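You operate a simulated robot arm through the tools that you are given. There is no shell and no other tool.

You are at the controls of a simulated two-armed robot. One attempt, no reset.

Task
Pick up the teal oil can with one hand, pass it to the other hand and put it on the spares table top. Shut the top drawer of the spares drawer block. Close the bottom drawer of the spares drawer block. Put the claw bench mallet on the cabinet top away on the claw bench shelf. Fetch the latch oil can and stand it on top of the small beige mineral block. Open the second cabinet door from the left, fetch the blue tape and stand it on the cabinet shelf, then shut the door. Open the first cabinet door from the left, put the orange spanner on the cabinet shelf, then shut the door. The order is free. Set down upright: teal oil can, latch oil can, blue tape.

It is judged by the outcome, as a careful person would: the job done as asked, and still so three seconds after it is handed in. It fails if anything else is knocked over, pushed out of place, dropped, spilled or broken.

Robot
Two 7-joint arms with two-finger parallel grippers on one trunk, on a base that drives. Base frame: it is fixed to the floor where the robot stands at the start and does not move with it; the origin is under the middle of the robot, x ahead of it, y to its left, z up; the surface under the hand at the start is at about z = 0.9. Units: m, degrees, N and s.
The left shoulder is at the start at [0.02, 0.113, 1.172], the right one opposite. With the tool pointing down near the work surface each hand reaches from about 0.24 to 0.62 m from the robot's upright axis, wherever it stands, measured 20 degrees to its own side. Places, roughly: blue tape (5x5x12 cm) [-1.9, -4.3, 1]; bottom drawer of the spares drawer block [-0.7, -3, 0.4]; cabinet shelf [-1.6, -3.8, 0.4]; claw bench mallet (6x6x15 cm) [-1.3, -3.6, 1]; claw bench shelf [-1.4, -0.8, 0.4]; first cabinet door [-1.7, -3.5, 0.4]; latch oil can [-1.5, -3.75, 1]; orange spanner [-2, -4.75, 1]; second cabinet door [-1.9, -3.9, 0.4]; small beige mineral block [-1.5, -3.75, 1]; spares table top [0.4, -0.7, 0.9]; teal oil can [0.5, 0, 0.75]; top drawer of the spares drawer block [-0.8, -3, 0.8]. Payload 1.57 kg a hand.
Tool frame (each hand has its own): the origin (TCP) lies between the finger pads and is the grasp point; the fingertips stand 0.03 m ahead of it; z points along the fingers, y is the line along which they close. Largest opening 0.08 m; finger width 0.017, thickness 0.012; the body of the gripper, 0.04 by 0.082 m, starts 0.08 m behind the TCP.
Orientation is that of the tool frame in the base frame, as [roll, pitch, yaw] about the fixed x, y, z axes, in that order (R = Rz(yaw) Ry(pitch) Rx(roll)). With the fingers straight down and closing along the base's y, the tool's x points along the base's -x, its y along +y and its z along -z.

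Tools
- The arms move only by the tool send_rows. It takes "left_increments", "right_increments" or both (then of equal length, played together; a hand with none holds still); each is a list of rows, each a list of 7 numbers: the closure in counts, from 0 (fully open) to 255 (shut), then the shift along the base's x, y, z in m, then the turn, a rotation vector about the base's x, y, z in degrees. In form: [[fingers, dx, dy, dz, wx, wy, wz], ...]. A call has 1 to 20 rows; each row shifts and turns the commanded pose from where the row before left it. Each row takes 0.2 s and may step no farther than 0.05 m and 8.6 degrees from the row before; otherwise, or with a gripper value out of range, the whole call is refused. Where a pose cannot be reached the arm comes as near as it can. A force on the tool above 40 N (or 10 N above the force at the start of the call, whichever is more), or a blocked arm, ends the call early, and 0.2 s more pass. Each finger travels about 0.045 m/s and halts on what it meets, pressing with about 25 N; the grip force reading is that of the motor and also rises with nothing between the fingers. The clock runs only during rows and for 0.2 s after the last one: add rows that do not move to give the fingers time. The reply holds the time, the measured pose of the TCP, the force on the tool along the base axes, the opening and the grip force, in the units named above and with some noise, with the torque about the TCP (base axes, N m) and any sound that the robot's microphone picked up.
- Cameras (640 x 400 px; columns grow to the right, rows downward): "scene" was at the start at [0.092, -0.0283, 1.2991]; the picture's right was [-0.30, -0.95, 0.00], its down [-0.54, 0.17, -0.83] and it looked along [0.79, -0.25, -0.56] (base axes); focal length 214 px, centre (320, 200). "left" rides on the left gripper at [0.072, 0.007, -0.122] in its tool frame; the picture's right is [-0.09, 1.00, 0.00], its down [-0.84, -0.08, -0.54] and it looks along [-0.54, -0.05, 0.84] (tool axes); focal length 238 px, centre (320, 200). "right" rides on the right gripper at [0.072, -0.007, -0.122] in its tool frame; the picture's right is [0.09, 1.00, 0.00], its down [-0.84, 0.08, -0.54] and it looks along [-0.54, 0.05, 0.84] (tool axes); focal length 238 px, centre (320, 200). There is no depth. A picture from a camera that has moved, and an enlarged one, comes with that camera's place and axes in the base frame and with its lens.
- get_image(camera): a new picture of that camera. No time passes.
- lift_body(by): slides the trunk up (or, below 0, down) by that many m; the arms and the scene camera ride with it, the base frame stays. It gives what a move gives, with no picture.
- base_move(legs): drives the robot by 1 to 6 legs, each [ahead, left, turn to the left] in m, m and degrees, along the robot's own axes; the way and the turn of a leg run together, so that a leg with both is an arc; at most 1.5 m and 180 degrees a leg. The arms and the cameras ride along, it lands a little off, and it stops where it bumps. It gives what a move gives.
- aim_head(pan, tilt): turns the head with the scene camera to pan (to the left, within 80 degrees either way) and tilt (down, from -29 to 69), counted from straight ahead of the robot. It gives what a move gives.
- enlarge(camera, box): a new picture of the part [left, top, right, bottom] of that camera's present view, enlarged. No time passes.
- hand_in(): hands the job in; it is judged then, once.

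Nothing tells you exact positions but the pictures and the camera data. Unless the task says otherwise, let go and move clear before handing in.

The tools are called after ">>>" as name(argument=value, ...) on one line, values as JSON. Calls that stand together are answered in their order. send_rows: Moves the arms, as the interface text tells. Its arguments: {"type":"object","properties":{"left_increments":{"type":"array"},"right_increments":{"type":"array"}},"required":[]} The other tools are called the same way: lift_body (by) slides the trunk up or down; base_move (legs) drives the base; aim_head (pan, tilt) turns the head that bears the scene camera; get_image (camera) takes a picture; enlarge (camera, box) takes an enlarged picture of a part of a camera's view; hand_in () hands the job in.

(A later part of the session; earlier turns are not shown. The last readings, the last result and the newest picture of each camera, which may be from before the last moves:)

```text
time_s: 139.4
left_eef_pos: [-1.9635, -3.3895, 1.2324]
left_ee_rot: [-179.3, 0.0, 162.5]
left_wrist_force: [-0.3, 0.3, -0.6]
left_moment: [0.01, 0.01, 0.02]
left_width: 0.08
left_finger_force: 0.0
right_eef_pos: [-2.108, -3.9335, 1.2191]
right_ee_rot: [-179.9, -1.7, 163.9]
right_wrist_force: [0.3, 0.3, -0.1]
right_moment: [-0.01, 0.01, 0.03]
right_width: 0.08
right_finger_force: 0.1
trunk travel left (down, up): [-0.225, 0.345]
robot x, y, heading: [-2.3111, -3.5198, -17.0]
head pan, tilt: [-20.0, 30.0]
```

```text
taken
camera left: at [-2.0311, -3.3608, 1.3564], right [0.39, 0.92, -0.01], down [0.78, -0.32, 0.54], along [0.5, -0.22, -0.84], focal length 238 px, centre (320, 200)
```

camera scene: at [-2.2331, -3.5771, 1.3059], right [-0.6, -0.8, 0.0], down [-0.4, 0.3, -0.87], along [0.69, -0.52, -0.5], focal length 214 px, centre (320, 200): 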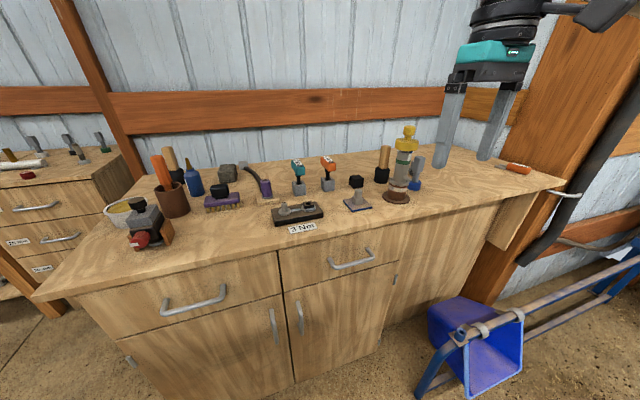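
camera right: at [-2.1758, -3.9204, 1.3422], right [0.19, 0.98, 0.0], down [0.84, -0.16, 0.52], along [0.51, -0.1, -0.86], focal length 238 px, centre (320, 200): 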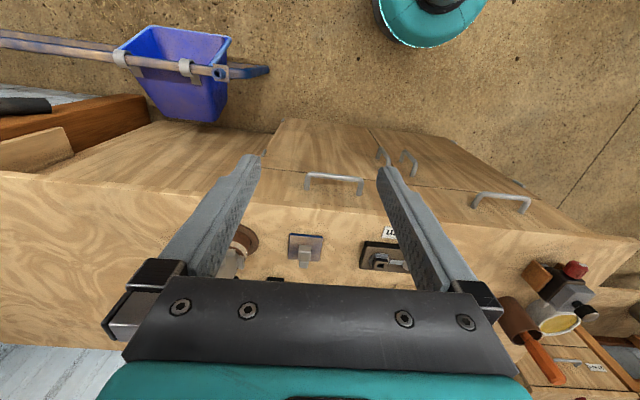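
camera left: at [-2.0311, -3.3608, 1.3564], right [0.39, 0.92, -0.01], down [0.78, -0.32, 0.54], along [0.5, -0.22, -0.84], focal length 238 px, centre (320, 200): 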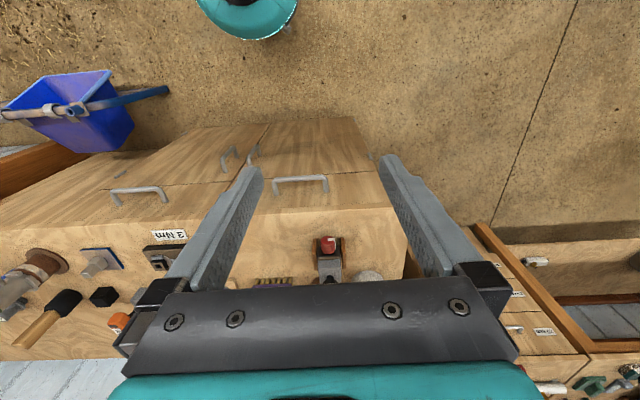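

Zooming on the right-side items and the left-side ones from this closer view.

>>> enlarge(camera="scene", box=[340, 110, 450, 215])

>>> enlarge(camera="scene", box=[180, 135, 350, 240])

>>> enlarge(camera="scene", box=[480, 140, 570, 210])

>>> enlarge(camera="scene", box=[90, 130, 220, 260])

```text
3.81 times, centred on (395, 162) of scene
camera zoom: at [-2.2331, -3.5771, 1.3059], right [-0.6, -0.8, 0.0], down [-0.4, 0.3, -0.87], along [0.69, -0.52, -0.5], focal length 817 px, centre (34, 343)
```

zoom: 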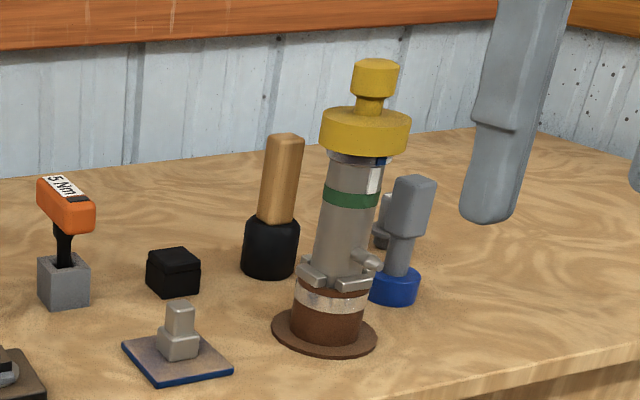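

```text
3.76 times, centred on (265, 188) of scene
camera zoom: at [-2.2331, -3.5771, 1.3059], right [-0.6, -0.8, 0.0], down [-0.4, 0.3, -0.87], along [0.69, -0.52, -0.5], focal length 807 px, centre (527, 247)
```

zoom: 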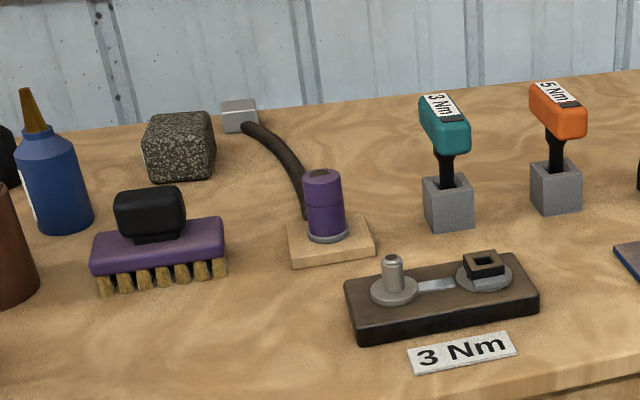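

```text
5.71 times, centred on (525, 175) of scene
camera zoom: at [-2.2331, -3.5771, 1.3059], right [-0.6, -0.8, 0.0], down [-0.4, 0.3, -0.87], along [0.69, -0.52, -0.5], focal length 1226 px, centre (-851, 343)
```

zoom: 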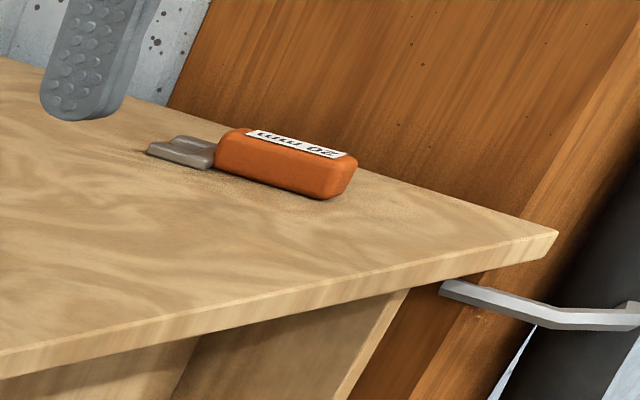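

```text
3.08 times, centred on (155, 195) of scene
camera zoom: at [-2.2331, -3.5771, 1.3059], right [-0.6, -0.8, 0.0], down [-0.4, 0.3, -0.87], along [0.69, -0.52, -0.5], focal length 660 px, centre (828, 215)
```

zoom: 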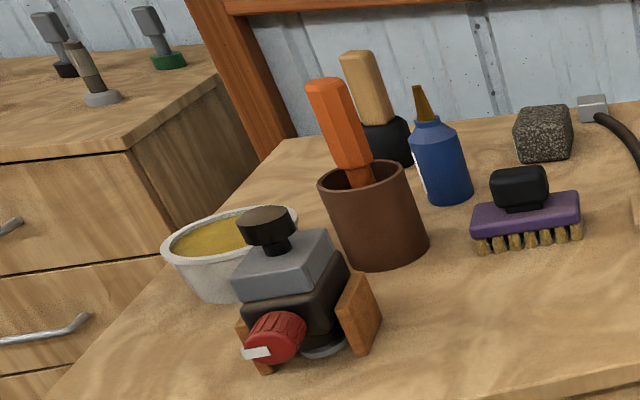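

The blue bottle with a spout looks like the latch oil can. I'm not certain which object is the beige mineral block, so I'll raise the trunk for a steeper view.

>>> lift_body(by=0.3)

>>> aim_head(pan=0, tilt=45)

>>> get_image(camera="scene")

>>> enlarge(camera="scene", box=[200, 60, 380, 180])

>>> enlarge(camera="scene", box=[360, 60, 540, 180])

```text
time_s: 142.4
left_eef_pos: [-1.9631, -3.39, 1.5336]
left_ee_rot: [-179.2, 0.1, 162.5]
left_wrist_force: [0.5, 0.3, 0.8]
left_moment: [-0.02, 0.02, -0.03]
left_width: 0.08
left_finger_force: 0.0
right_eef_pos: [-2.1092, -3.9329, 1.5165]
right_ee_rot: [-179.8, -1.9, 163.8]
right_wrist_force: [0.6, 1.0, 0.4]
right_moment: [0.03, 0.02, 0.0]
right_width: 0.0803
right_finger_force: 0.1
trunk travel left (down, up): [-0.525, 0.045]
robot x, y, heading: [-2.3111, -3.517, -16.8]
head pan, tilt: [-20.0, 30.0]
```

```text
time_s: 143.2
left_eef_pos: [-1.9641, -3.3907, 1.5327]
left_ee_rot: [-179.3, 0.1, 162.6]
left_wrist_force: [-0.2, 0.0, -0.4]
left_moment: [0.01, -0.01, -0.01]
left_width: 0.08
left_finger_force: 0.1
right_eef_pos: [-2.1102, -3.9335, 1.5178]
right_ee_rot: [-179.8, -1.8, 163.8]
right_wrist_force: [0.3, -0.9, -0.6]
right_moment: [-0.05, 0.03, 0.03]
right_width: 0.0797
right_finger_force: 0.0
trunk travel left (down, up): [-0.525, 0.045]
robot x, y, heading: [-2.311, -3.5181, -16.7]
head pan, tilt: [0.0, 45.0]
```

```text
taken
camera scene: at [-2.2278, -3.5466, 1.5833], right [-0.29, -0.96, 0.0], down [-0.68, 0.21, -0.71], along [0.68, -0.21, -0.71], focal length 214 px, centre (320, 200)
```

scene: 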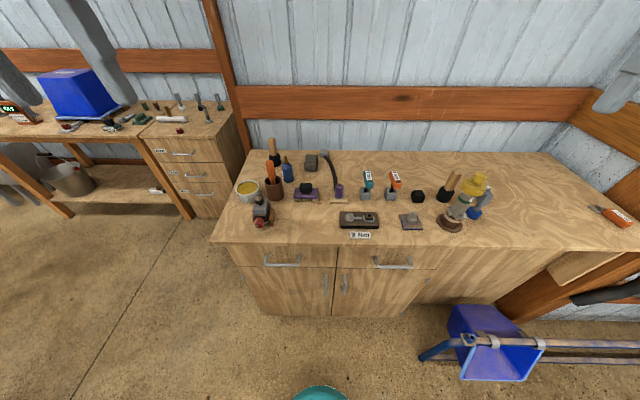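

```text
3.33 times, centred on (290, 120) of scene
camera zoom: at [-2.2278, -3.5466, 1.5833], right [-0.29, -0.96, 0.0], down [-0.68, 0.21, -0.71], along [0.68, -0.21, -0.71], focal length 715 px, centre (420, 467)
```

zoom: 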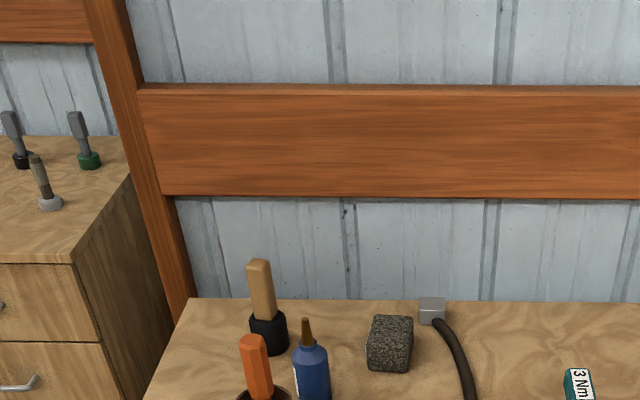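

```text
3.33 times, centred on (450, 120) of scene
camera zoom: at [-2.2278, -3.5466, 1.5833], right [-0.29, -0.96, 0.0], down [-0.68, 0.21, -0.71], along [0.68, -0.21, -0.71], focal length 715 px, centre (-113, 467)
```

zoom: 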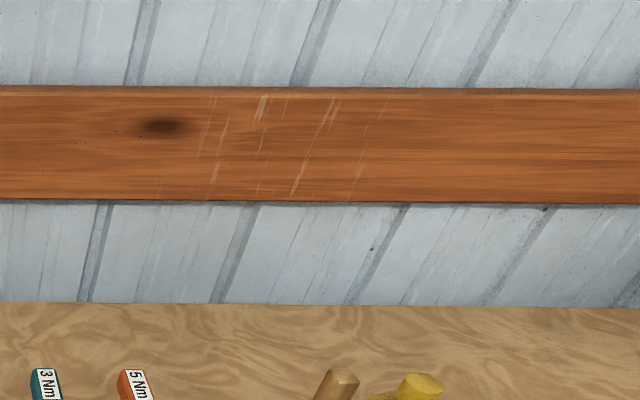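

>>> enlarge(camera="scene", box=[225, 140, 385, 245])

>>> enlarge(camera="scene", box=[370, 140, 530, 245])

>>> enlarge(camera="scene", box=[560, 160, 640, 250])

```text
3.81 times, centred on (305, 192) of scene
camera zoom: at [-2.2278, -3.5466, 1.5833], right [-0.29, -0.96, 0.0], down [-0.68, 0.21, -0.71], along [0.68, -0.21, -0.71], focal length 817 px, centre (377, 229)
```

zoom: 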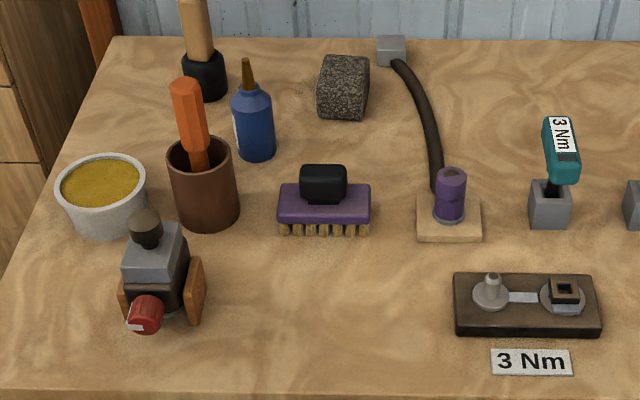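

```text
3.81 times, centred on (450, 192) of scene
camera zoom: at [-2.2278, -3.5466, 1.5833], right [-0.29, -0.96, 0.0], down [-0.68, 0.21, -0.71], along [0.68, -0.21, -0.71], focal length 817 px, centre (-175, 229)
```

zoom: 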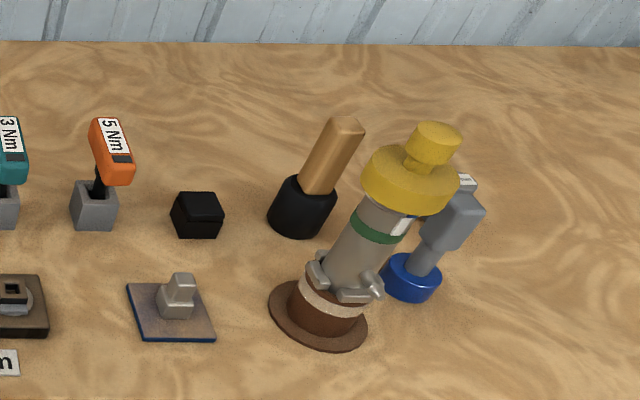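

```text
4.44 times, centred on (600, 205) of scene
camera zoom: at [-2.2278, -3.5466, 1.5833], right [-0.29, -0.96, 0.0], down [-0.68, 0.21, -0.71], along [0.68, -0.21, -0.71], focal length 953 px, centre (-924, 178)
```

zoom: 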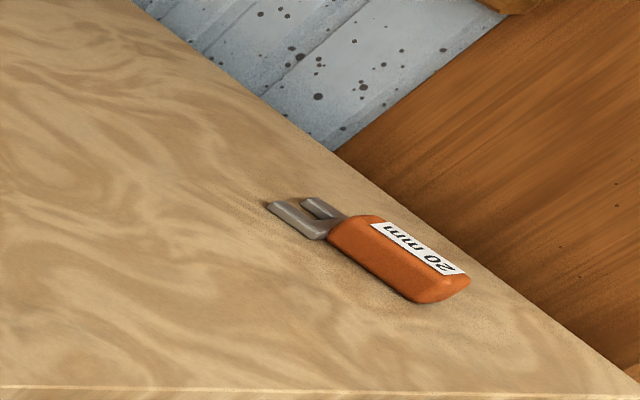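

I'll zoom further on the speckled block and the beige slab to tell which is the "beige mineral block".

>>> enlarge(camera="scene", box=[295, 145, 355, 210])

>>> enlarge(camera="left", box=[0, 150, 320, 350])

>>> get_image(camera="right")

```text
6.15 times, centred on (325, 178) of scene
camera zoom: at [-2.2278, -3.5466, 1.5833], right [-0.29, -0.96, 0.0], down [-0.68, 0.21, -0.71], along [0.68, -0.21, -0.71], focal length 1320 px, centre (289, 338)
```

zoom: 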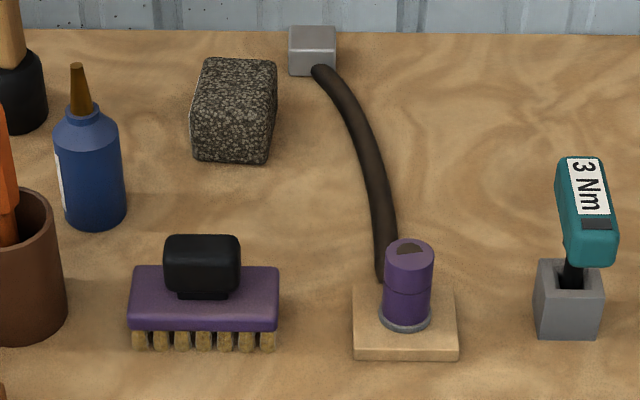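

```text
2.00 times, centred on (160, 250) of left
camera zoom: at [-2.0312, -3.3608, 1.6565], right [0.39, 0.92, -0.01], down [0.78, -0.32, 0.54], along [0.5, -0.22, -0.84], focal length 477 px, centre (640, 100)
```

zoom: 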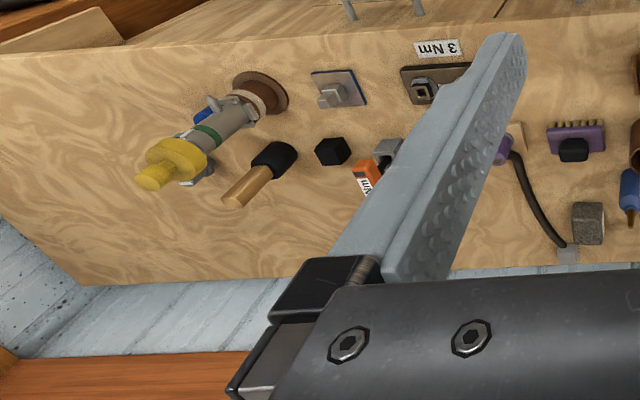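

```text
taken
camera right: at [-2.1759, -3.9205, 1.6422], right [0.19, 0.98, 0.0], down [0.84, -0.16, 0.52], along [0.51, -0.1, -0.86], focal length 238 px, centre (320, 200)
```

right: 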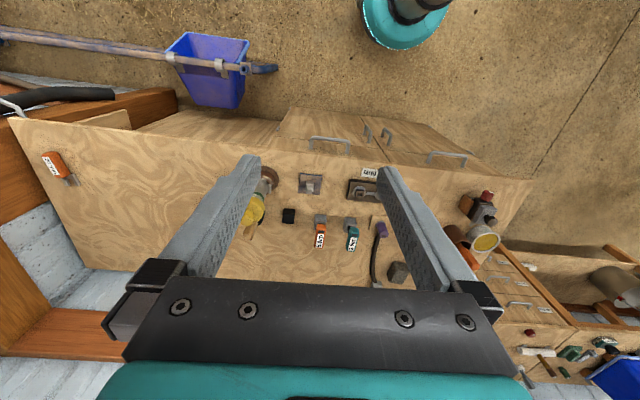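

The speckled stone with beige grains is the mineral block: it has a free flat top, while the beige slab is part of a corded tool. So the blue bottle goes on the speckled block. I'll lower the trunk partly and drive nearer the cabinet.

>>> lift_body(by=-0.15)

>>> base_move(legs=[[0.22, 0.1, 0]])

>>> aim_head(pan=5, tilt=40)

>>> get_image(camera="scene")

>>> get_image(camera="left")

>>> get_image(camera="right")

```text
time_s: 145.0
left_eef_pos: [-1.9642, -3.3889, 1.3829]
left_ee_rot: [-179.3, 0.0, 162.5]
left_wrist_force: [0.7, 0.7, 0.2]
left_moment: [0.02, 0.01, 0.01]
left_width: 0.0802
left_finger_force: 0.0
right_eef_pos: [-2.1105, -3.9333, 1.3688]
right_ee_rot: [-179.8, -1.8, 163.9]
right_wrist_force: [-0.3, 0.1, -0.1]
right_moment: [0.0, 0.0, 0.03]
right_width: 0.0797
right_finger_force: 0.1
trunk travel left (down, up): [-0.375, 0.195]
robot x, y, heading: [-2.3152, -3.5172, -16.9]
head pan, tilt: [0.0, 45.0]
```

```text
time_s: 146.8
left_eef_pos: [-1.7261, -3.3578, 1.3822]
left_ee_rot: [-179.4, 0.1, 162.4]
left_wrist_force: [0.6, -1.0, 0.5]
left_moment: [0.01, 0.04, -0.01]
left_width: 0.0796
left_finger_force: 0.0
right_eef_pos: [-1.8721, -3.9022, 1.3681]
right_ee_rot: [-179.8, -1.8, 163.8]
right_wrist_force: [0.6, 0.3, -0.1]
right_moment: [0.04, 0.02, 0.02]
right_width: 0.0798
right_finger_force: 0.1
trunk travel left (down, up): [-0.375, 0.195]
robot x, y, heading: [-2.0776, -3.4833, -16.9]
head pan, tilt: [0.0, 45.0]
```

```text
time_s: 147.4
left_eef_pos: [-1.7274, -3.3568, 1.3829]
left_ee_rot: [-179.2, 0.1, 162.4]
left_wrist_force: [-0.4, 0.0, -0.3]
left_moment: [0.03, 0.04, 0.03]
left_width: 0.0802
left_finger_force: 0.0
right_eef_pos: [-1.8729, -3.9021, 1.3675]
right_ee_rot: [-179.9, -1.7, 163.7]
right_wrist_force: [0.4, 0.4, -0.2]
right_moment: [-0.03, -0.02, 0.0]
right_width: 0.0801
right_finger_force: 0.1
trunk travel left (down, up): [-0.375, 0.195]
robot x, y, heading: [-2.0743, -3.4863, -17.1]
head pan, tilt: [5.0, 40.0]
```

```text
taken
camera scene: at [-1.9862, -3.5083, 1.4405], right [-0.21, -0.98, 0.0], down [-0.63, 0.13, -0.77], along [0.75, -0.16, -0.64], focal length 214 px, centre (320, 200)
```

scene: 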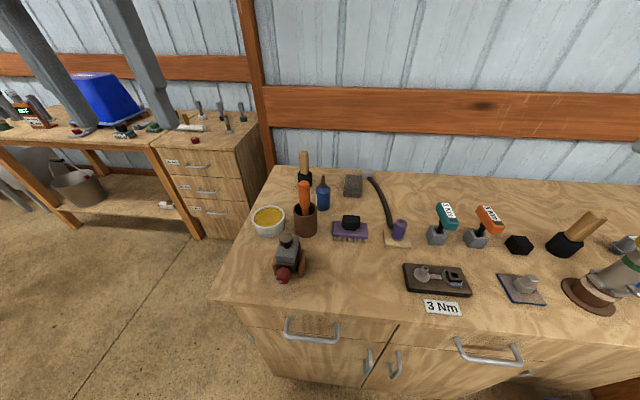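

```text
taken
camera left: at [-1.7949, -3.3287, 1.5065], right [0.39, 0.92, -0.01], down [0.78, -0.32, 0.54], along [0.5, -0.22, -0.84], focal length 238 px, centre (320, 200)
```

left: 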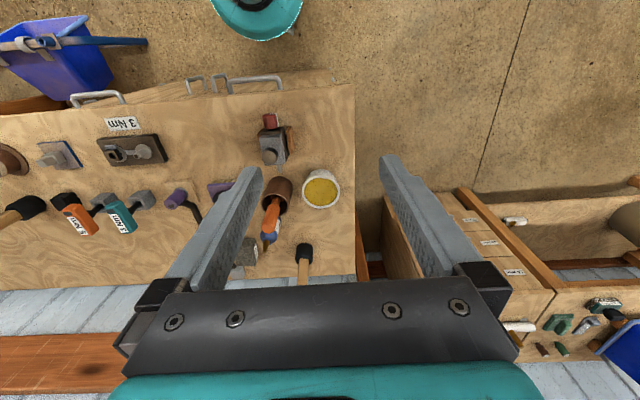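

```text
taken
camera right: at [-1.9399, -3.8884, 1.4922], right [0.19, 0.98, 0.0], down [0.84, -0.16, 0.52], along [0.51, -0.1, -0.86], focal length 238 px, centre (320, 200)
```

right: 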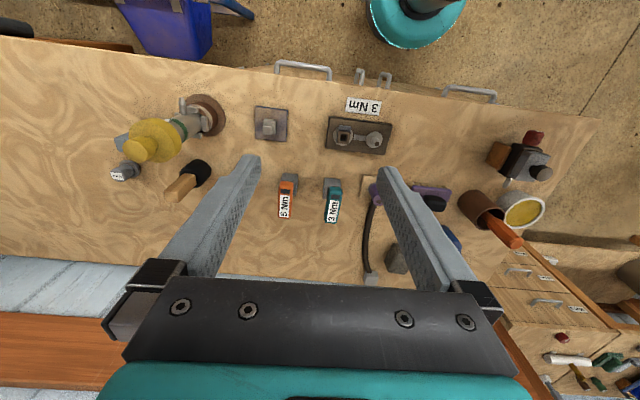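

>>> enlarge(camera="right", box=[80, 80, 300, 220])

>>> enlarge(camera="right", box=[340, 150, 560, 290])

>>> enlarge(camera="scene", box=[230, 130, 430, 290])

```text
2.86 times, centred on (190, 150) of right
camera zoom: at [-1.9399, -3.8884, 1.4922], right [0.19, 0.98, 0.0], down [0.84, -0.16, 0.52], along [0.51, -0.1, -0.86], focal length 681 px, centre (691, 343)
```

zoom: 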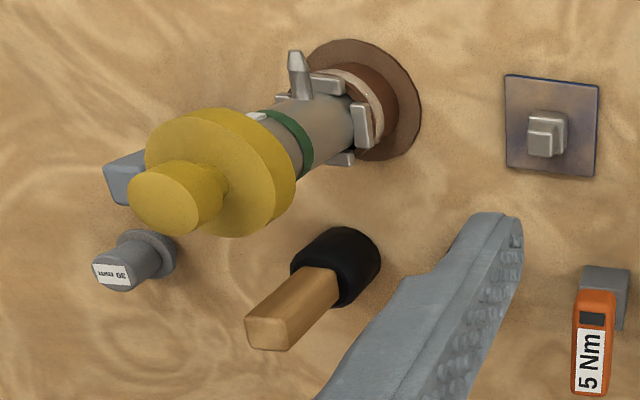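

```text
2.86 times, centred on (450, 220) of right
camera zoom: at [-1.9399, -3.8884, 1.4922], right [0.19, 0.98, 0.0], down [0.84, -0.16, 0.52], along [0.51, -0.1, -0.86], focal length 681 px, centre (-51, 143)
```

zoom: 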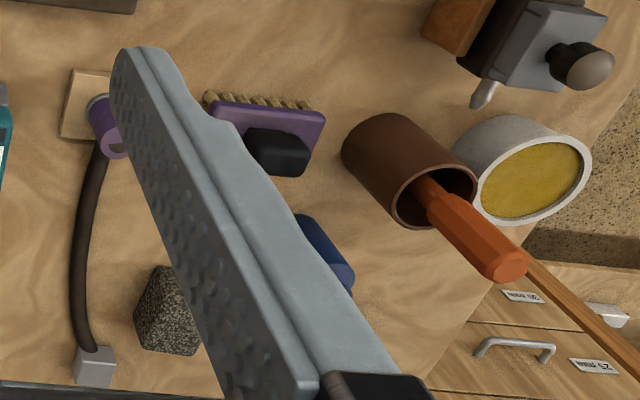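

```text
2.50 times, centred on (330, 210) of scene
camera zoom: at [-1.9862, -3.5083, 1.4405], right [-0.21, -0.98, 0.0], down [-0.63, 0.13, -0.77], along [0.75, -0.16, -0.64], focal length 536 px, centre (295, 175)
```

zoom: 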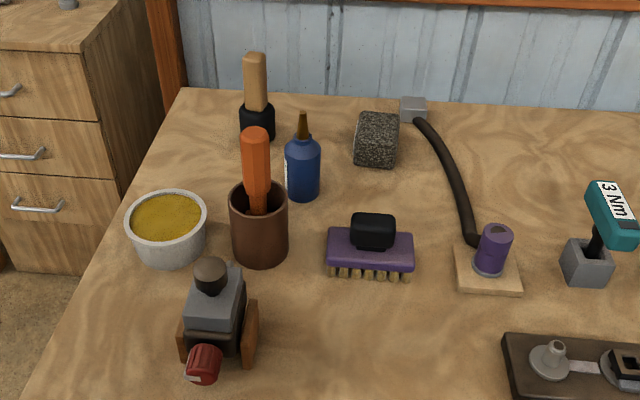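

I need to be a little nearer: the block is ~0.75 m ahead. I'll try 12 cm more, and the base stops if it touches.

>>> base_move(legs=[[0.12, 0, 0]])

>>> aim_head(pan=0, tilt=69)

>>> get_image(camera="scene")

```text
time_s: 148.7
left_eef_pos: [-1.6106, -3.3941, 1.3817]
left_ee_rot: [-179.3, 0.0, 162.6]
left_wrist_force: [0.7, 0.0, -0.5]
left_moment: [0.02, 0.03, -0.03]
left_width: 0.08
left_finger_force: 0.0
right_eef_pos: [-1.7577, -3.9379, 1.3683]
right_ee_rot: [-179.9, -1.8, 163.9]
right_wrist_force: [0.6, -0.8, 0.4]
right_moment: [-0.01, 0.05, 0.0]
right_width: 0.08
right_finger_force: 0.0
trunk travel left (down, up): [-0.375, 0.195]
robot x, y, heading: [-1.963, -3.5189, -16.7]
head pan, tilt: [5.0, 40.0]
```

```text
time_s: 149.6
left_eef_pos: [-1.6126, -3.3935, 1.3832]
left_ee_rot: [-179.3, 0.2, 162.4]
left_wrist_force: [0.0, -0.9, 2.1]
left_moment: [0.01, 0.02, -0.01]
left_width: 0.0799
left_finger_force: 0.1
right_eef_pos: [-1.7603, -3.9361, 1.3686]
right_ee_rot: [-180.0, -1.8, 163.8]
right_wrist_force: [-0.4, -0.1, 0.1]
right_moment: [-0.02, -0.01, 0.01]
right_width: 0.08
right_finger_force: 0.1
trunk travel left (down, up): [-0.375, 0.195]
robot x, y, heading: [-1.9661, -3.5184, -16.8]
head pan, tilt: [0.0, 68.8]
```

```text
taken
camera scene: at [-1.9011, -3.5417, 1.4044], right [-0.29, -0.96, 0.0], down [-0.89, 0.27, -0.36], along [0.35, -0.11, -0.93], focal length 214 px, centre (320, 200)
```

scene: 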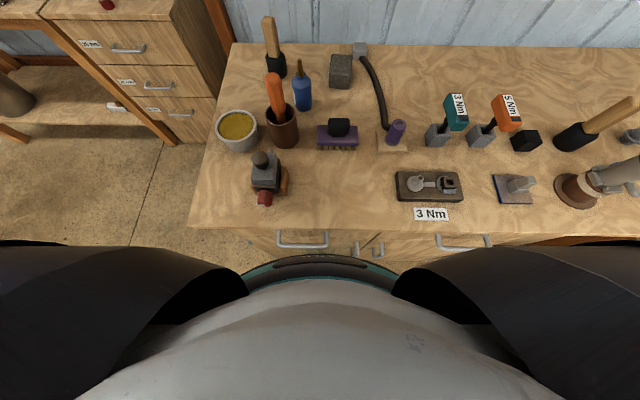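

>>> enlarge(camera="scene", box=[200, 10, 420, 150])

>>> get_image(camera="left")

```text
2.86 times, centred on (310, 80) of scene
camera zoom: at [-1.9011, -3.5417, 1.4044], right [-0.29, -0.96, 0.0], down [-0.89, 0.27, -0.36], along [0.35, -0.11, -0.93], focal length 613 px, centre (349, 543)
```

zoom: 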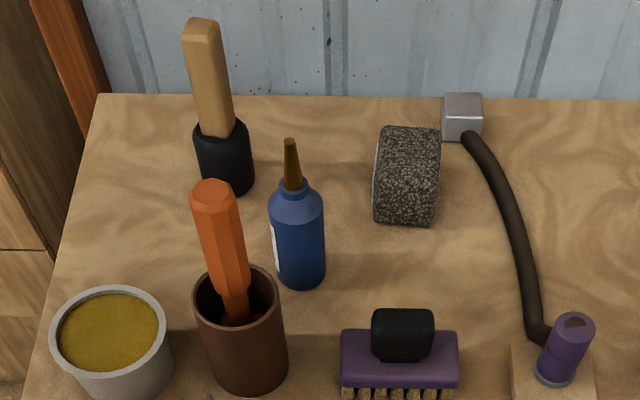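

```text
taken
camera left: at [-1.6802, -3.3634, 1.5065], right [0.39, 0.92, -0.01], down [0.78, -0.32, 0.54], along [0.5, -0.22, -0.84], focal length 238 px, centre (320, 200)
```

left: 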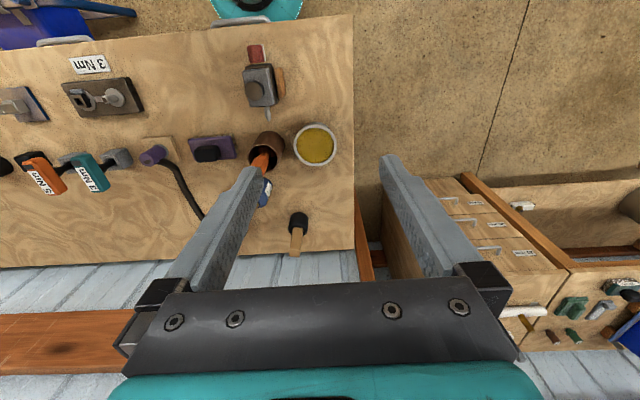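

Geometry from three views: the latch can axis is at about (-1.423, -3.639), bottom 0.93, tip 1.06; the block is centred at about (-1.366, -3.769) with its top at about 0.984. I'll use the right hand, yawed 45° and tilted 25° so its camera stays clear of the cup handle.

>>> lift_body(by=-0.05)

>>> send_rows(right_increments=[[0, 0.02, 0.01, -0.01, 0, 0, 7.5], [0, 0.02, 0.01, -0.01, 0, 0, 7.5], [0, 0.02, 0.015, -0.01, 0, 0, 7.5], [0, 0.02, 0.015, -0.01, 0, 0, 7.5], [0, 0.02, 0.015, -0.01, 0, 0, 7.5], [0, 0.02, 0.015, -0.01, 0, 0, 7.5], [0, 0.02, 0.02, -0.01, 3.9, -7.36, 0], [0, 0.02, 0.02, -0.01, 3.9, -7.36, 0], [0, 0.02, 0.02, -0.01, 3.9, -7.36, 0], [0, 0.02, 0.02, -0.01, 0.9, -1.8, 0], [0, 0.02, 0.02, -0.01, 0, 0, 0], [0, 0, 0, 0, 0, 0, 0]])

>>> get_image(camera="right")

>>> get_image(camera="scene")

```text
time_s: 150.5
left_eef_pos: [-1.6129, -3.3921, 1.3326]
left_ee_rot: [-179.3, 0.1, 162.5]
left_wrist_force: [-0.4, -0.3, 0.6]
left_moment: [-0.02, 0.01, -0.01]
left_width: 0.08
left_finger_force: 0.1
right_eef_pos: [-1.7576, -3.9366, 1.3175]
right_ee_rot: [-179.9, -1.7, 163.8]
right_wrist_force: [0.2, -0.4, 0.1]
right_moment: [0.03, 0.03, 0.02]
right_width: 0.08
right_finger_force: 0.0
trunk travel left (down, up): [-0.325, 0.245]
robot x, y, heading: [-1.9622, -3.5201, -16.6]
head pan, tilt: [0.0, 68.8]
```

```text
time_s: 153.1
left_eef_pos: [-1.6119, -3.3937, 1.3332]
left_ee_rot: [-179.3, 0.1, 162.5]
left_wrist_force: [-0.3, -0.4, 0.0]
left_moment: [0.01, 0.0, 0.01]
left_width: 0.0801
left_finger_force: 0.1
right_eef_pos: [-1.5521, -3.7289, 1.1992]
right_ee_rot: [-179.4, 25.3, -151.1]
right_wrist_force: [-0.1, 0.2, 0.3]
right_moment: [-0.01, 0.01, 0.01]
right_width: 0.0798
right_finger_force: 0.1
right hand out of reach, approached as far as the arm can: row 5, 6
trunk travel left (down, up): [-0.325, 0.245]
robot x, y, heading: [-1.9558, -3.5188, -17.0]
head pan, tilt: [0.0, 68.8]
```

```text
taken
camera right: at [-1.6523, -3.7892, 1.2785], right [-0.55, 0.83, -0.05], down [0.42, 0.33, 0.85], along [0.72, 0.45, -0.53], focal length 238 px, centre (320, 200)
```

right: 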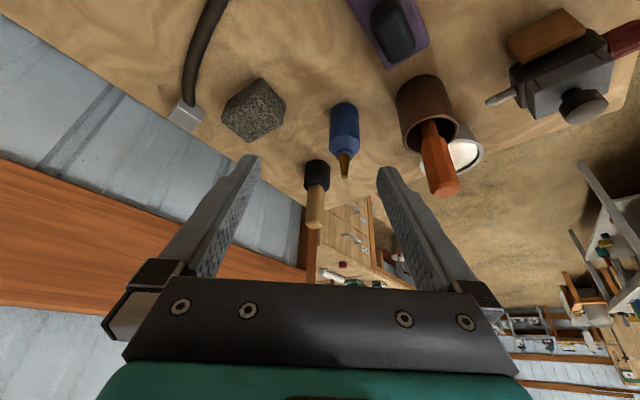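

```text
taken
camera scene: at [-1.9016, -3.5419, 1.3544], right [-0.29, -0.96, 0.0], down [-0.89, 0.27, -0.36], along [0.35, -0.1, -0.93], focal length 214 px, centre (320, 200)
```

scene: 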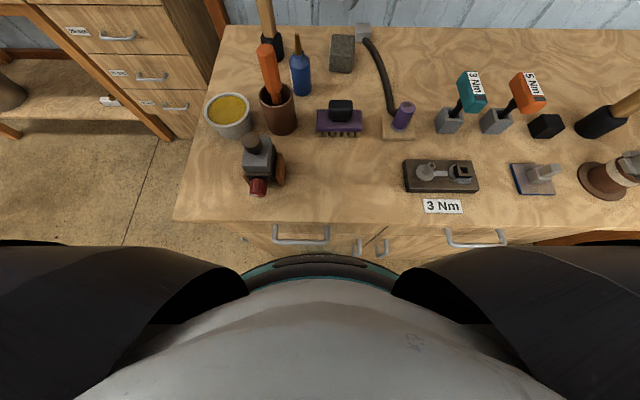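

The hand camera and scene camera agree within ~1.5 cm on the can. I'll move above the mean estimate and refine with the hand camera.

>>> send_rows(right_increments=[[0, 0.024, 0.021, -0.006, 0, 0, 0], [0, 0.024, 0.021, -0.006, 0, 0, 0], [0, 0.024, 0.021, -0.006, 0, 0, 0], [0, 0.024, 0.021, -0.006, 0, 0, 0], [0, 0.024, 0.021, -0.006, 0, 0, 0], [0, 0, 0, 0, 0, 0, 0], [0, 0, 0, 0, 0, 0, 0]])

>>> get_image(camera="right")

>>> aim_head(pan=5, tilt=45)

>>> get_image(camera="scene")

```text
time_s: 154.7
left_eef_pos: [-1.6119, -3.3924, 1.3323]
left_ee_rot: [-179.2, 0.1, 162.5]
left_wrist_force: [-0.1, 1.1, -0.1]
left_moment: [0.0, 0.03, -0.02]
left_width: 0.0801
left_finger_force: 0.0
right_eef_pos: [-1.4333, -3.623, 1.169]
right_ee_rot: [-179.3, 25.3, -150.9]
right_wrist_force: [0.8, 0.4, 0.7]
right_moment: [0.04, 0.0, -0.01]
right_width: 0.0801
right_finger_force: 0.0
trunk travel left (down, up): [-0.325, 0.245]
robot x, y, heading: [-1.962, -3.5179, -17.1]
head pan, tilt: [0.0, 68.8]
```

```text
taken
camera right: at [-1.5318, -3.6842, 1.2484], right [-0.55, 0.83, -0.05], down [0.42, 0.33, 0.85], along [0.72, 0.45, -0.53], focal length 238 px, centre (320, 200)
```

right: 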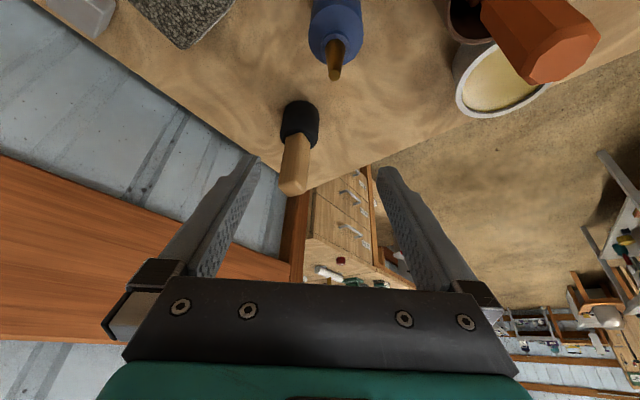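

```text
time_s: 155.6
left_eef_pos: [-1.6117, -3.3923, 1.3333]
left_ee_rot: [-179.3, 0.1, 162.5]
left_wrist_force: [-0.8, -0.7, 0.5]
left_moment: [0.01, 0.02, 0.03]
left_width: 0.08
left_finger_force: 0.1
right_eef_pos: [-1.4331, -3.624, 1.1692]
right_ee_rot: [-179.2, 25.2, -151.0]
right_wrist_force: [-0.7, -0.6, 0.6]
right_moment: [0.0, 0.03, -0.02]
right_width: 0.0799
right_finger_force: 0.1
trunk travel left (down, up): [-0.325, 0.245]
robot x, y, heading: [-1.9637, -3.5195, -16.8]
head pan, tilt: [5.0, 45.0]
```

```text
taken
camera scene: at [-1.8752, -3.5422, 1.3832], right [-0.21, -0.98, 0.0], down [-0.69, 0.15, -0.71], along [0.69, -0.15, -0.71], focal length 214 px, centre (320, 200)
```

scene: 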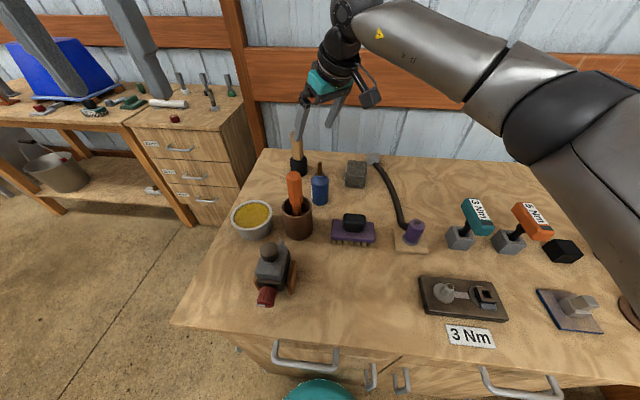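

>>> enlarge(camera="scene", box=[260, 80, 400, 230])

>>> enlarge(camera="right", box=[120, 0, 520, 200])

```text
2.67 times, centred on (330, 155) of scene
camera zoom: at [-1.8752, -3.5422, 1.3832], right [-0.21, -0.98, 0.0], down [-0.69, 0.15, -0.71], along [0.69, -0.15, -0.71], focal length 572 px, centre (293, 320)
```

zoom: 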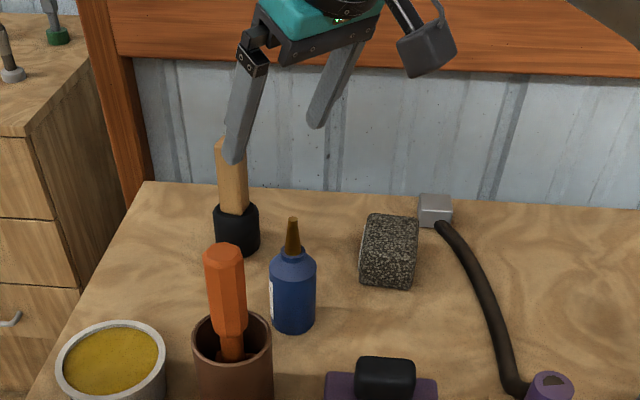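

```text
1.60 times, centred on (320, 100) of right
camera zoom: at [-1.532, -3.6847, 1.2484], right [-0.55, 0.83, -0.05], down [0.42, 0.33, 0.85], along [0.72, 0.45, -0.53], focal length 381 px, centre (320, 360)
```

zoom: 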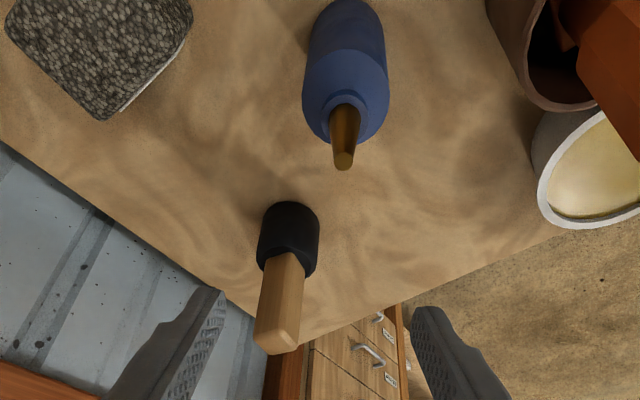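

The hand view puts the can about 1 cm off along the closing line. I'll correct and descend partway, then re-check.

>>> send_rows(right_increments=[[0, -0.0044, 0.0079, -0.02, 0, 0, 0], [0, 0, 0, -0.02, 0, 0, 0], [0, 0, 0, -0.02, 0, 0, 0], [0, 0, 0, -0.02, 0, 0, 0], [0, 0, 0, 0, 0, 0, 0], [0, 0, 0, 0, 0, 0, 0]])

>>> get_image(camera="right")

>>> enlarge(camera="scene", box=[260, 80, 400, 230])

```text
time_s: 157.0
left_eef_pos: [-1.6126, -3.393, 1.3327]
left_ee_rot: [-179.3, 0.1, 162.5]
left_wrist_force: [0.2, 0.0, -0.3]
left_moment: [-0.03, 0.0, -0.04]
left_width: 0.08
left_finger_force: 0.0
right_eef_pos: [-1.438, -3.6161, 1.0894]
right_ee_rot: [-179.3, 25.2, -151.0]
right_wrist_force: [0.5, -0.4, -0.3]
right_moment: [0.0, 0.02, -0.02]
right_width: 0.0802
right_finger_force: 0.0
trunk travel left (down, up): [-0.325, 0.245]
robot x, y, heading: [-1.9644, -3.5214, -17.0]
head pan, tilt: [5.0, 45.0]
```

```text
taken
camera right: at [-1.5369, -3.6762, 1.1687], right [-0.55, 0.83, -0.05], down [0.42, 0.33, 0.85], along [0.72, 0.45, -0.53], focal length 238 px, centre (320, 200)
```

right: 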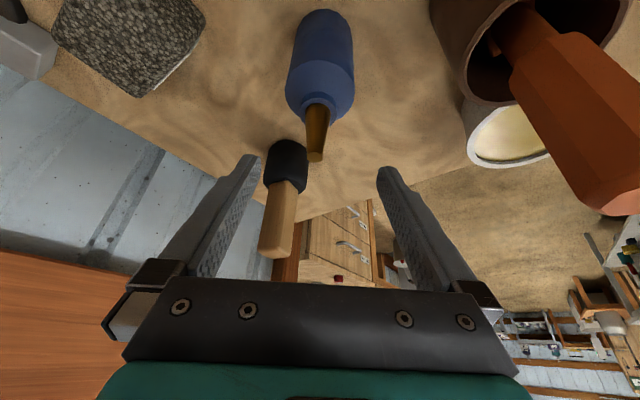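

```text
2.67 times, centred on (330, 155) of scene
camera zoom: at [-1.8752, -3.5422, 1.3833], right [-0.21, -0.98, 0.0], down [-0.69, 0.15, -0.71], along [0.69, -0.15, -0.71], focal length 572 px, centre (293, 320)
```

zoom: 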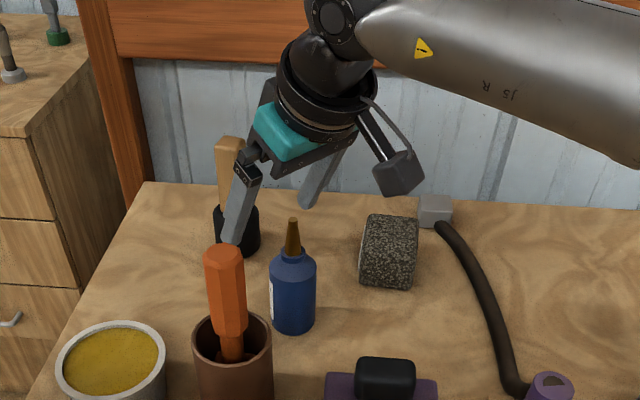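

Combining both views' sight lines shows the cabinet top is at z≈0.956 and the can at (-1.456, -3.626), tip 1.083. I'll shift the hand back 2 cm, then descend.

>>> send_rows(right_increments=[[0, -0.009, -0.005, 0, 0, 0, 0], [0, -0.009, -0.005, 0, 0, 0, 0], [0, 0, 0, -0.015, 0, 0, 0], [0, 0, 0, -0.015, 0, 0, 0], [0, 0, 0, 0, 0, 0, 0]])

>>> get_image(camera="right")

>>> enlarge(camera="scene", box=[260, 80, 400, 230])

```text
time_s: 158.2
left_eef_pos: [-1.6131, -3.3925, 1.332]
left_ee_rot: [-179.3, 0.1, 162.5]
left_wrist_force: [-0.6, -0.7, 0.1]
left_moment: [0.02, -0.02, 0.01]
left_width: 0.0799
left_finger_force: 0.2
right_eef_pos: [-1.4557, -3.6252, 1.0596]
right_ee_rot: [-179.4, 25.2, -151.1]
right_wrist_force: [0.6, 0.5, 0.2]
right_moment: [0.01, 0.0, 0.01]
right_width: 0.0799
right_finger_force: 0.1
trunk travel left (down, up): [-0.325, 0.245]
robot x, y, heading: [-1.9643, -3.5201, -16.9]
head pan, tilt: [5.0, 45.0]
```

```text
taken
camera right: at [-1.5548, -3.686, 1.1389], right [-0.55, 0.83, -0.05], down [0.42, 0.33, 0.85], along [0.72, 0.44, -0.53], focal length 238 px, centre (320, 200)
```

right: 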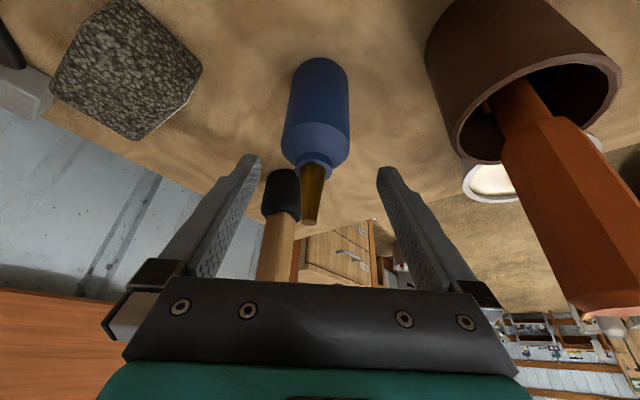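

```text
2.67 times, centred on (330, 155) of scene
camera zoom: at [-1.8752, -3.5421, 1.3833], right [-0.21, -0.98, 0.0], down [-0.69, 0.15, -0.71], along [0.69, -0.15, -0.71], focal length 572 px, centre (293, 320)
```

zoom: 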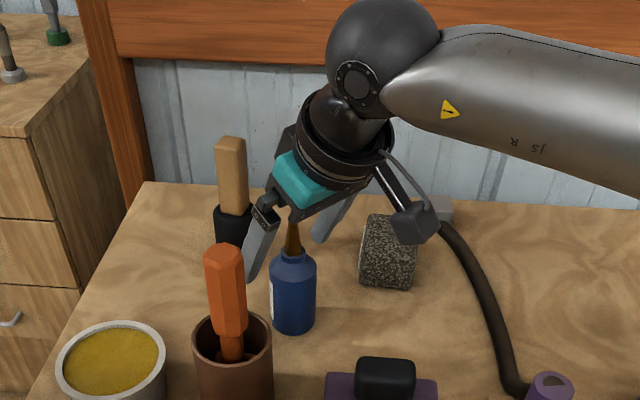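

The fingers straddle the can nicely. Descending the last 4.4 cm and gripping.

>>> send_rows(right_increments=[[0, 0, 0, -0.015, 0, 0, 0], [0, 0, 0, -0.015, 0, 0, 0], [0, 0, 0, -0.013, 0, 0, 0], [0, 0, 0, 0, 0, 0, 0], [255, 0, 0, 0, 0, 0, 0], [255, 0, 0, 0, 0, 0, 0], [255, 0, 0, 0, 0, 0, 0], [255, 0, 0, 0, 0, 0, 0], [255, 0, 0, 0, 0, 0, 0]])

>>> get_image(camera="right")

>>> enlarge(camera="scene", box=[260, 80, 400, 230])

```text
time_s: 160.2
left_eef_pos: [-1.6119, -3.3928, 1.3328]
left_ee_rot: [-179.4, 0.1, 162.5]
left_wrist_force: [1.1, 0.9, 0.4]
left_moment: [0.01, 0.02, -0.01]
left_width: 0.0798
left_finger_force: 0.1
right_eef_pos: [-1.456, -3.6247, 1.0163]
right_ee_rot: [-179.3, 25.2, -151.0]
right_wrist_force: [-0.3, -0.1, 0.0]
right_moment: [-0.02, 0.01, 0.01]
right_width: 0.0462
right_finger_force: 25.0
trunk travel left (down, up): [-0.325, 0.245]
robot x, y, heading: [-1.9604, -3.521, -16.9]
head pan, tilt: [5.0, 45.0]
```

```text
taken
camera right: at [-1.5547, -3.6859, 1.0964], right [-0.55, 0.83, -0.05], down [0.42, 0.33, 0.85], along [0.72, 0.45, -0.53], focal length 238 px, centre (320, 200)
```

right: 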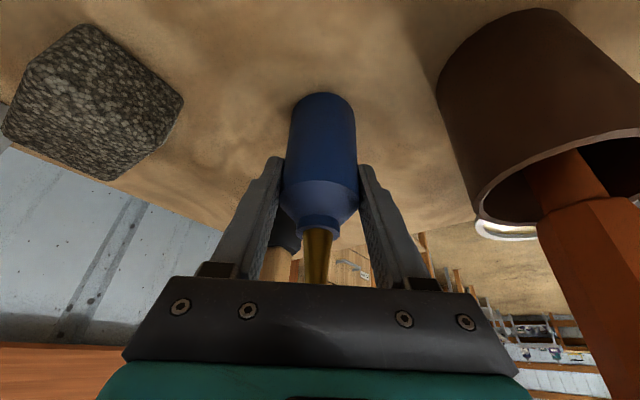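

```text
2.67 times, centred on (330, 155) of scene
camera zoom: at [-1.8751, -3.5422, 1.3833], right [-0.21, -0.98, 0.0], down [-0.69, 0.15, -0.71], along [0.69, -0.15, -0.71], focal length 572 px, centre (293, 320)
```

zoom: 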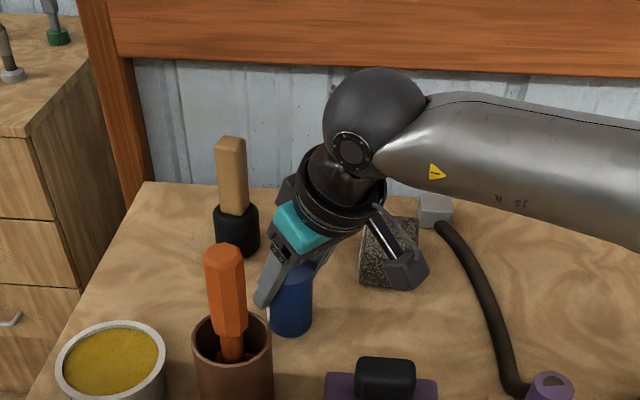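

The latch can is gripped. I'll lift it 13 cm and view the block again.

>>> send_rows(right_increments=[[255, 0, 0, 0.015, 0, 0, 0], [255, 0, 0, 0.025, 0, 0, 0], [255, 0, 0, 0.03, 0, 0, 0], [255, 0, 0, 0.03, 0, 0, 0], [255, 0, 0, 0.03, 0, 0, 0], [255, 0, 0, 0, 0, 0, 0], [255, 0, 0, 0, 0, 0, 0]])

>>> get_image(camera="right")

>>> enlarge(camera="scene", box=[260, 80, 400, 230])

```text
time_s: 161.8
left_eef_pos: [-1.6116, -3.3934, 1.3328]
left_ee_rot: [-179.3, 0.2, 162.5]
left_wrist_force: [0.4, -0.8, 0.5]
left_moment: [-0.02, -0.02, -0.02]
left_width: 0.08
left_finger_force: 0.0
right_eef_pos: [-1.4547, -3.6264, 1.1452]
right_ee_rot: [-179.3, 25.2, -151.0]
right_wrist_force: [0.6, 0.8, -1.0]
right_moment: [-0.02, -0.02, -0.05]
right_width: 0.0463
right_finger_force: 24.6
trunk travel left (down, up): [-0.325, 0.245]
robot x, y, heading: [-1.9643, -3.5242, -16.9]
head pan, tilt: [5.0, 45.0]
```

```text
taken
camera right: at [-1.5547, -3.6865, 1.226], right [-0.55, 0.83, -0.05], down [0.42, 0.33, 0.85], along [0.72, 0.45, -0.53], focal length 238 px, centre (320, 200)
```

right: 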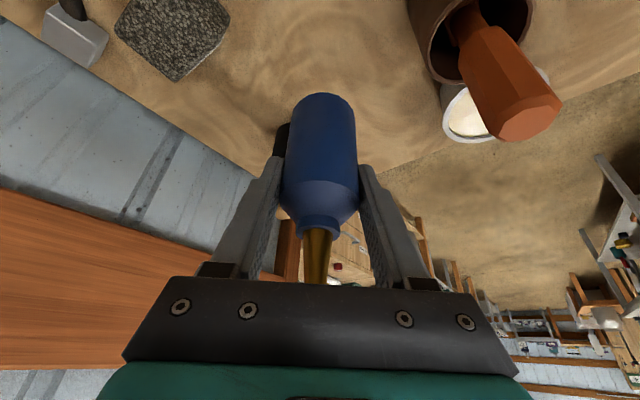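

```text
2.67 times, centred on (330, 155) of scene
camera zoom: at [-1.8752, -3.5421, 1.3833], right [-0.21, -0.98, 0.0], down [-0.69, 0.15, -0.71], along [0.69, -0.15, -0.71], focal length 572 px, centre (293, 320)
```

zoom: 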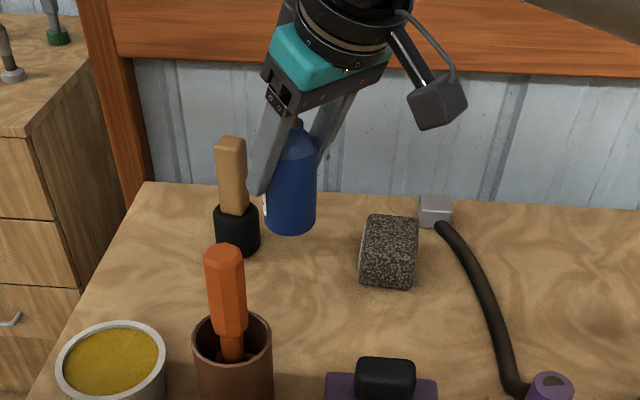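

Block centre by the same sight-line method: about (-1.400, -3.750), top at about 1.01. I'll move over it at height and check alignment.

>>> send_rows(right_increments=[[255, 0.012, -0.025, 0, 0, 0, 0], [255, 0.012, -0.025, 0, 0, 0, 0], [255, 0.012, -0.025, 0, 0, 0, 0], [255, 0.012, -0.025, 0, 0, 0, 0], [255, 0.011, -0.025, 0, 0, 0, 0], [255, 0, 0, 0, 0, 0, 0], [255, 0, 0, 0, 0, 0, 0]])

>>> get_image(camera="right")

>>> enlarge(camera="scene", box=[260, 80, 400, 230])

```text
time_s: 163.4
left_eef_pos: [-1.6122, -3.393, 1.3318]
left_ee_rot: [-179.4, 0.1, 162.5]
left_wrist_force: [-0.2, -0.6, 0.0]
left_moment: [0.01, -0.02, 0.05]
left_width: 0.0801
left_finger_force: 0.1
right_eef_pos: [-1.4357, -3.6663, 1.1459]
right_ee_rot: [-179.3, 25.2, -151.0]
right_wrist_force: [0.0, -0.2, -1.7]
right_moment: [-0.01, 0.04, 0.0]
right_width: 0.0461
right_finger_force: 25.3
right hand out of reach, approached as far as the arm can: row 2, 3, 4, 5
trunk travel left (down, up): [-0.325, 0.245]
robot x, y, heading: [-1.9635, -3.5217, -16.7]
head pan, tilt: [5.0, 45.0]
```

```text
taken
camera right: at [-1.5341, -3.7283, 1.2261], right [-0.55, 0.83, -0.05], down [0.42, 0.33, 0.85], along [0.72, 0.45, -0.53], focal length 238 px, centre (320, 200)
```

right: 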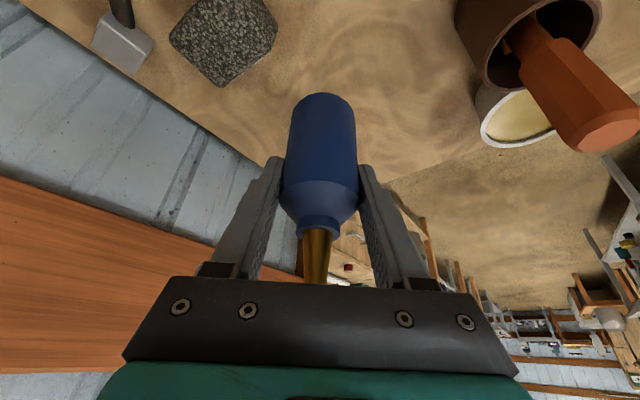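

```text
2.67 times, centred on (330, 155) of scene
camera zoom: at [-1.8751, -3.5422, 1.3833], right [-0.21, -0.98, 0.0], down [-0.69, 0.15, -0.71], along [0.69, -0.15, -0.71], focal length 572 px, centre (293, 320)
```

zoom: 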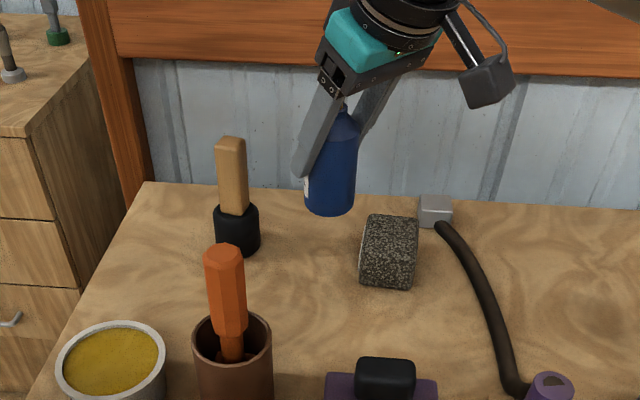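

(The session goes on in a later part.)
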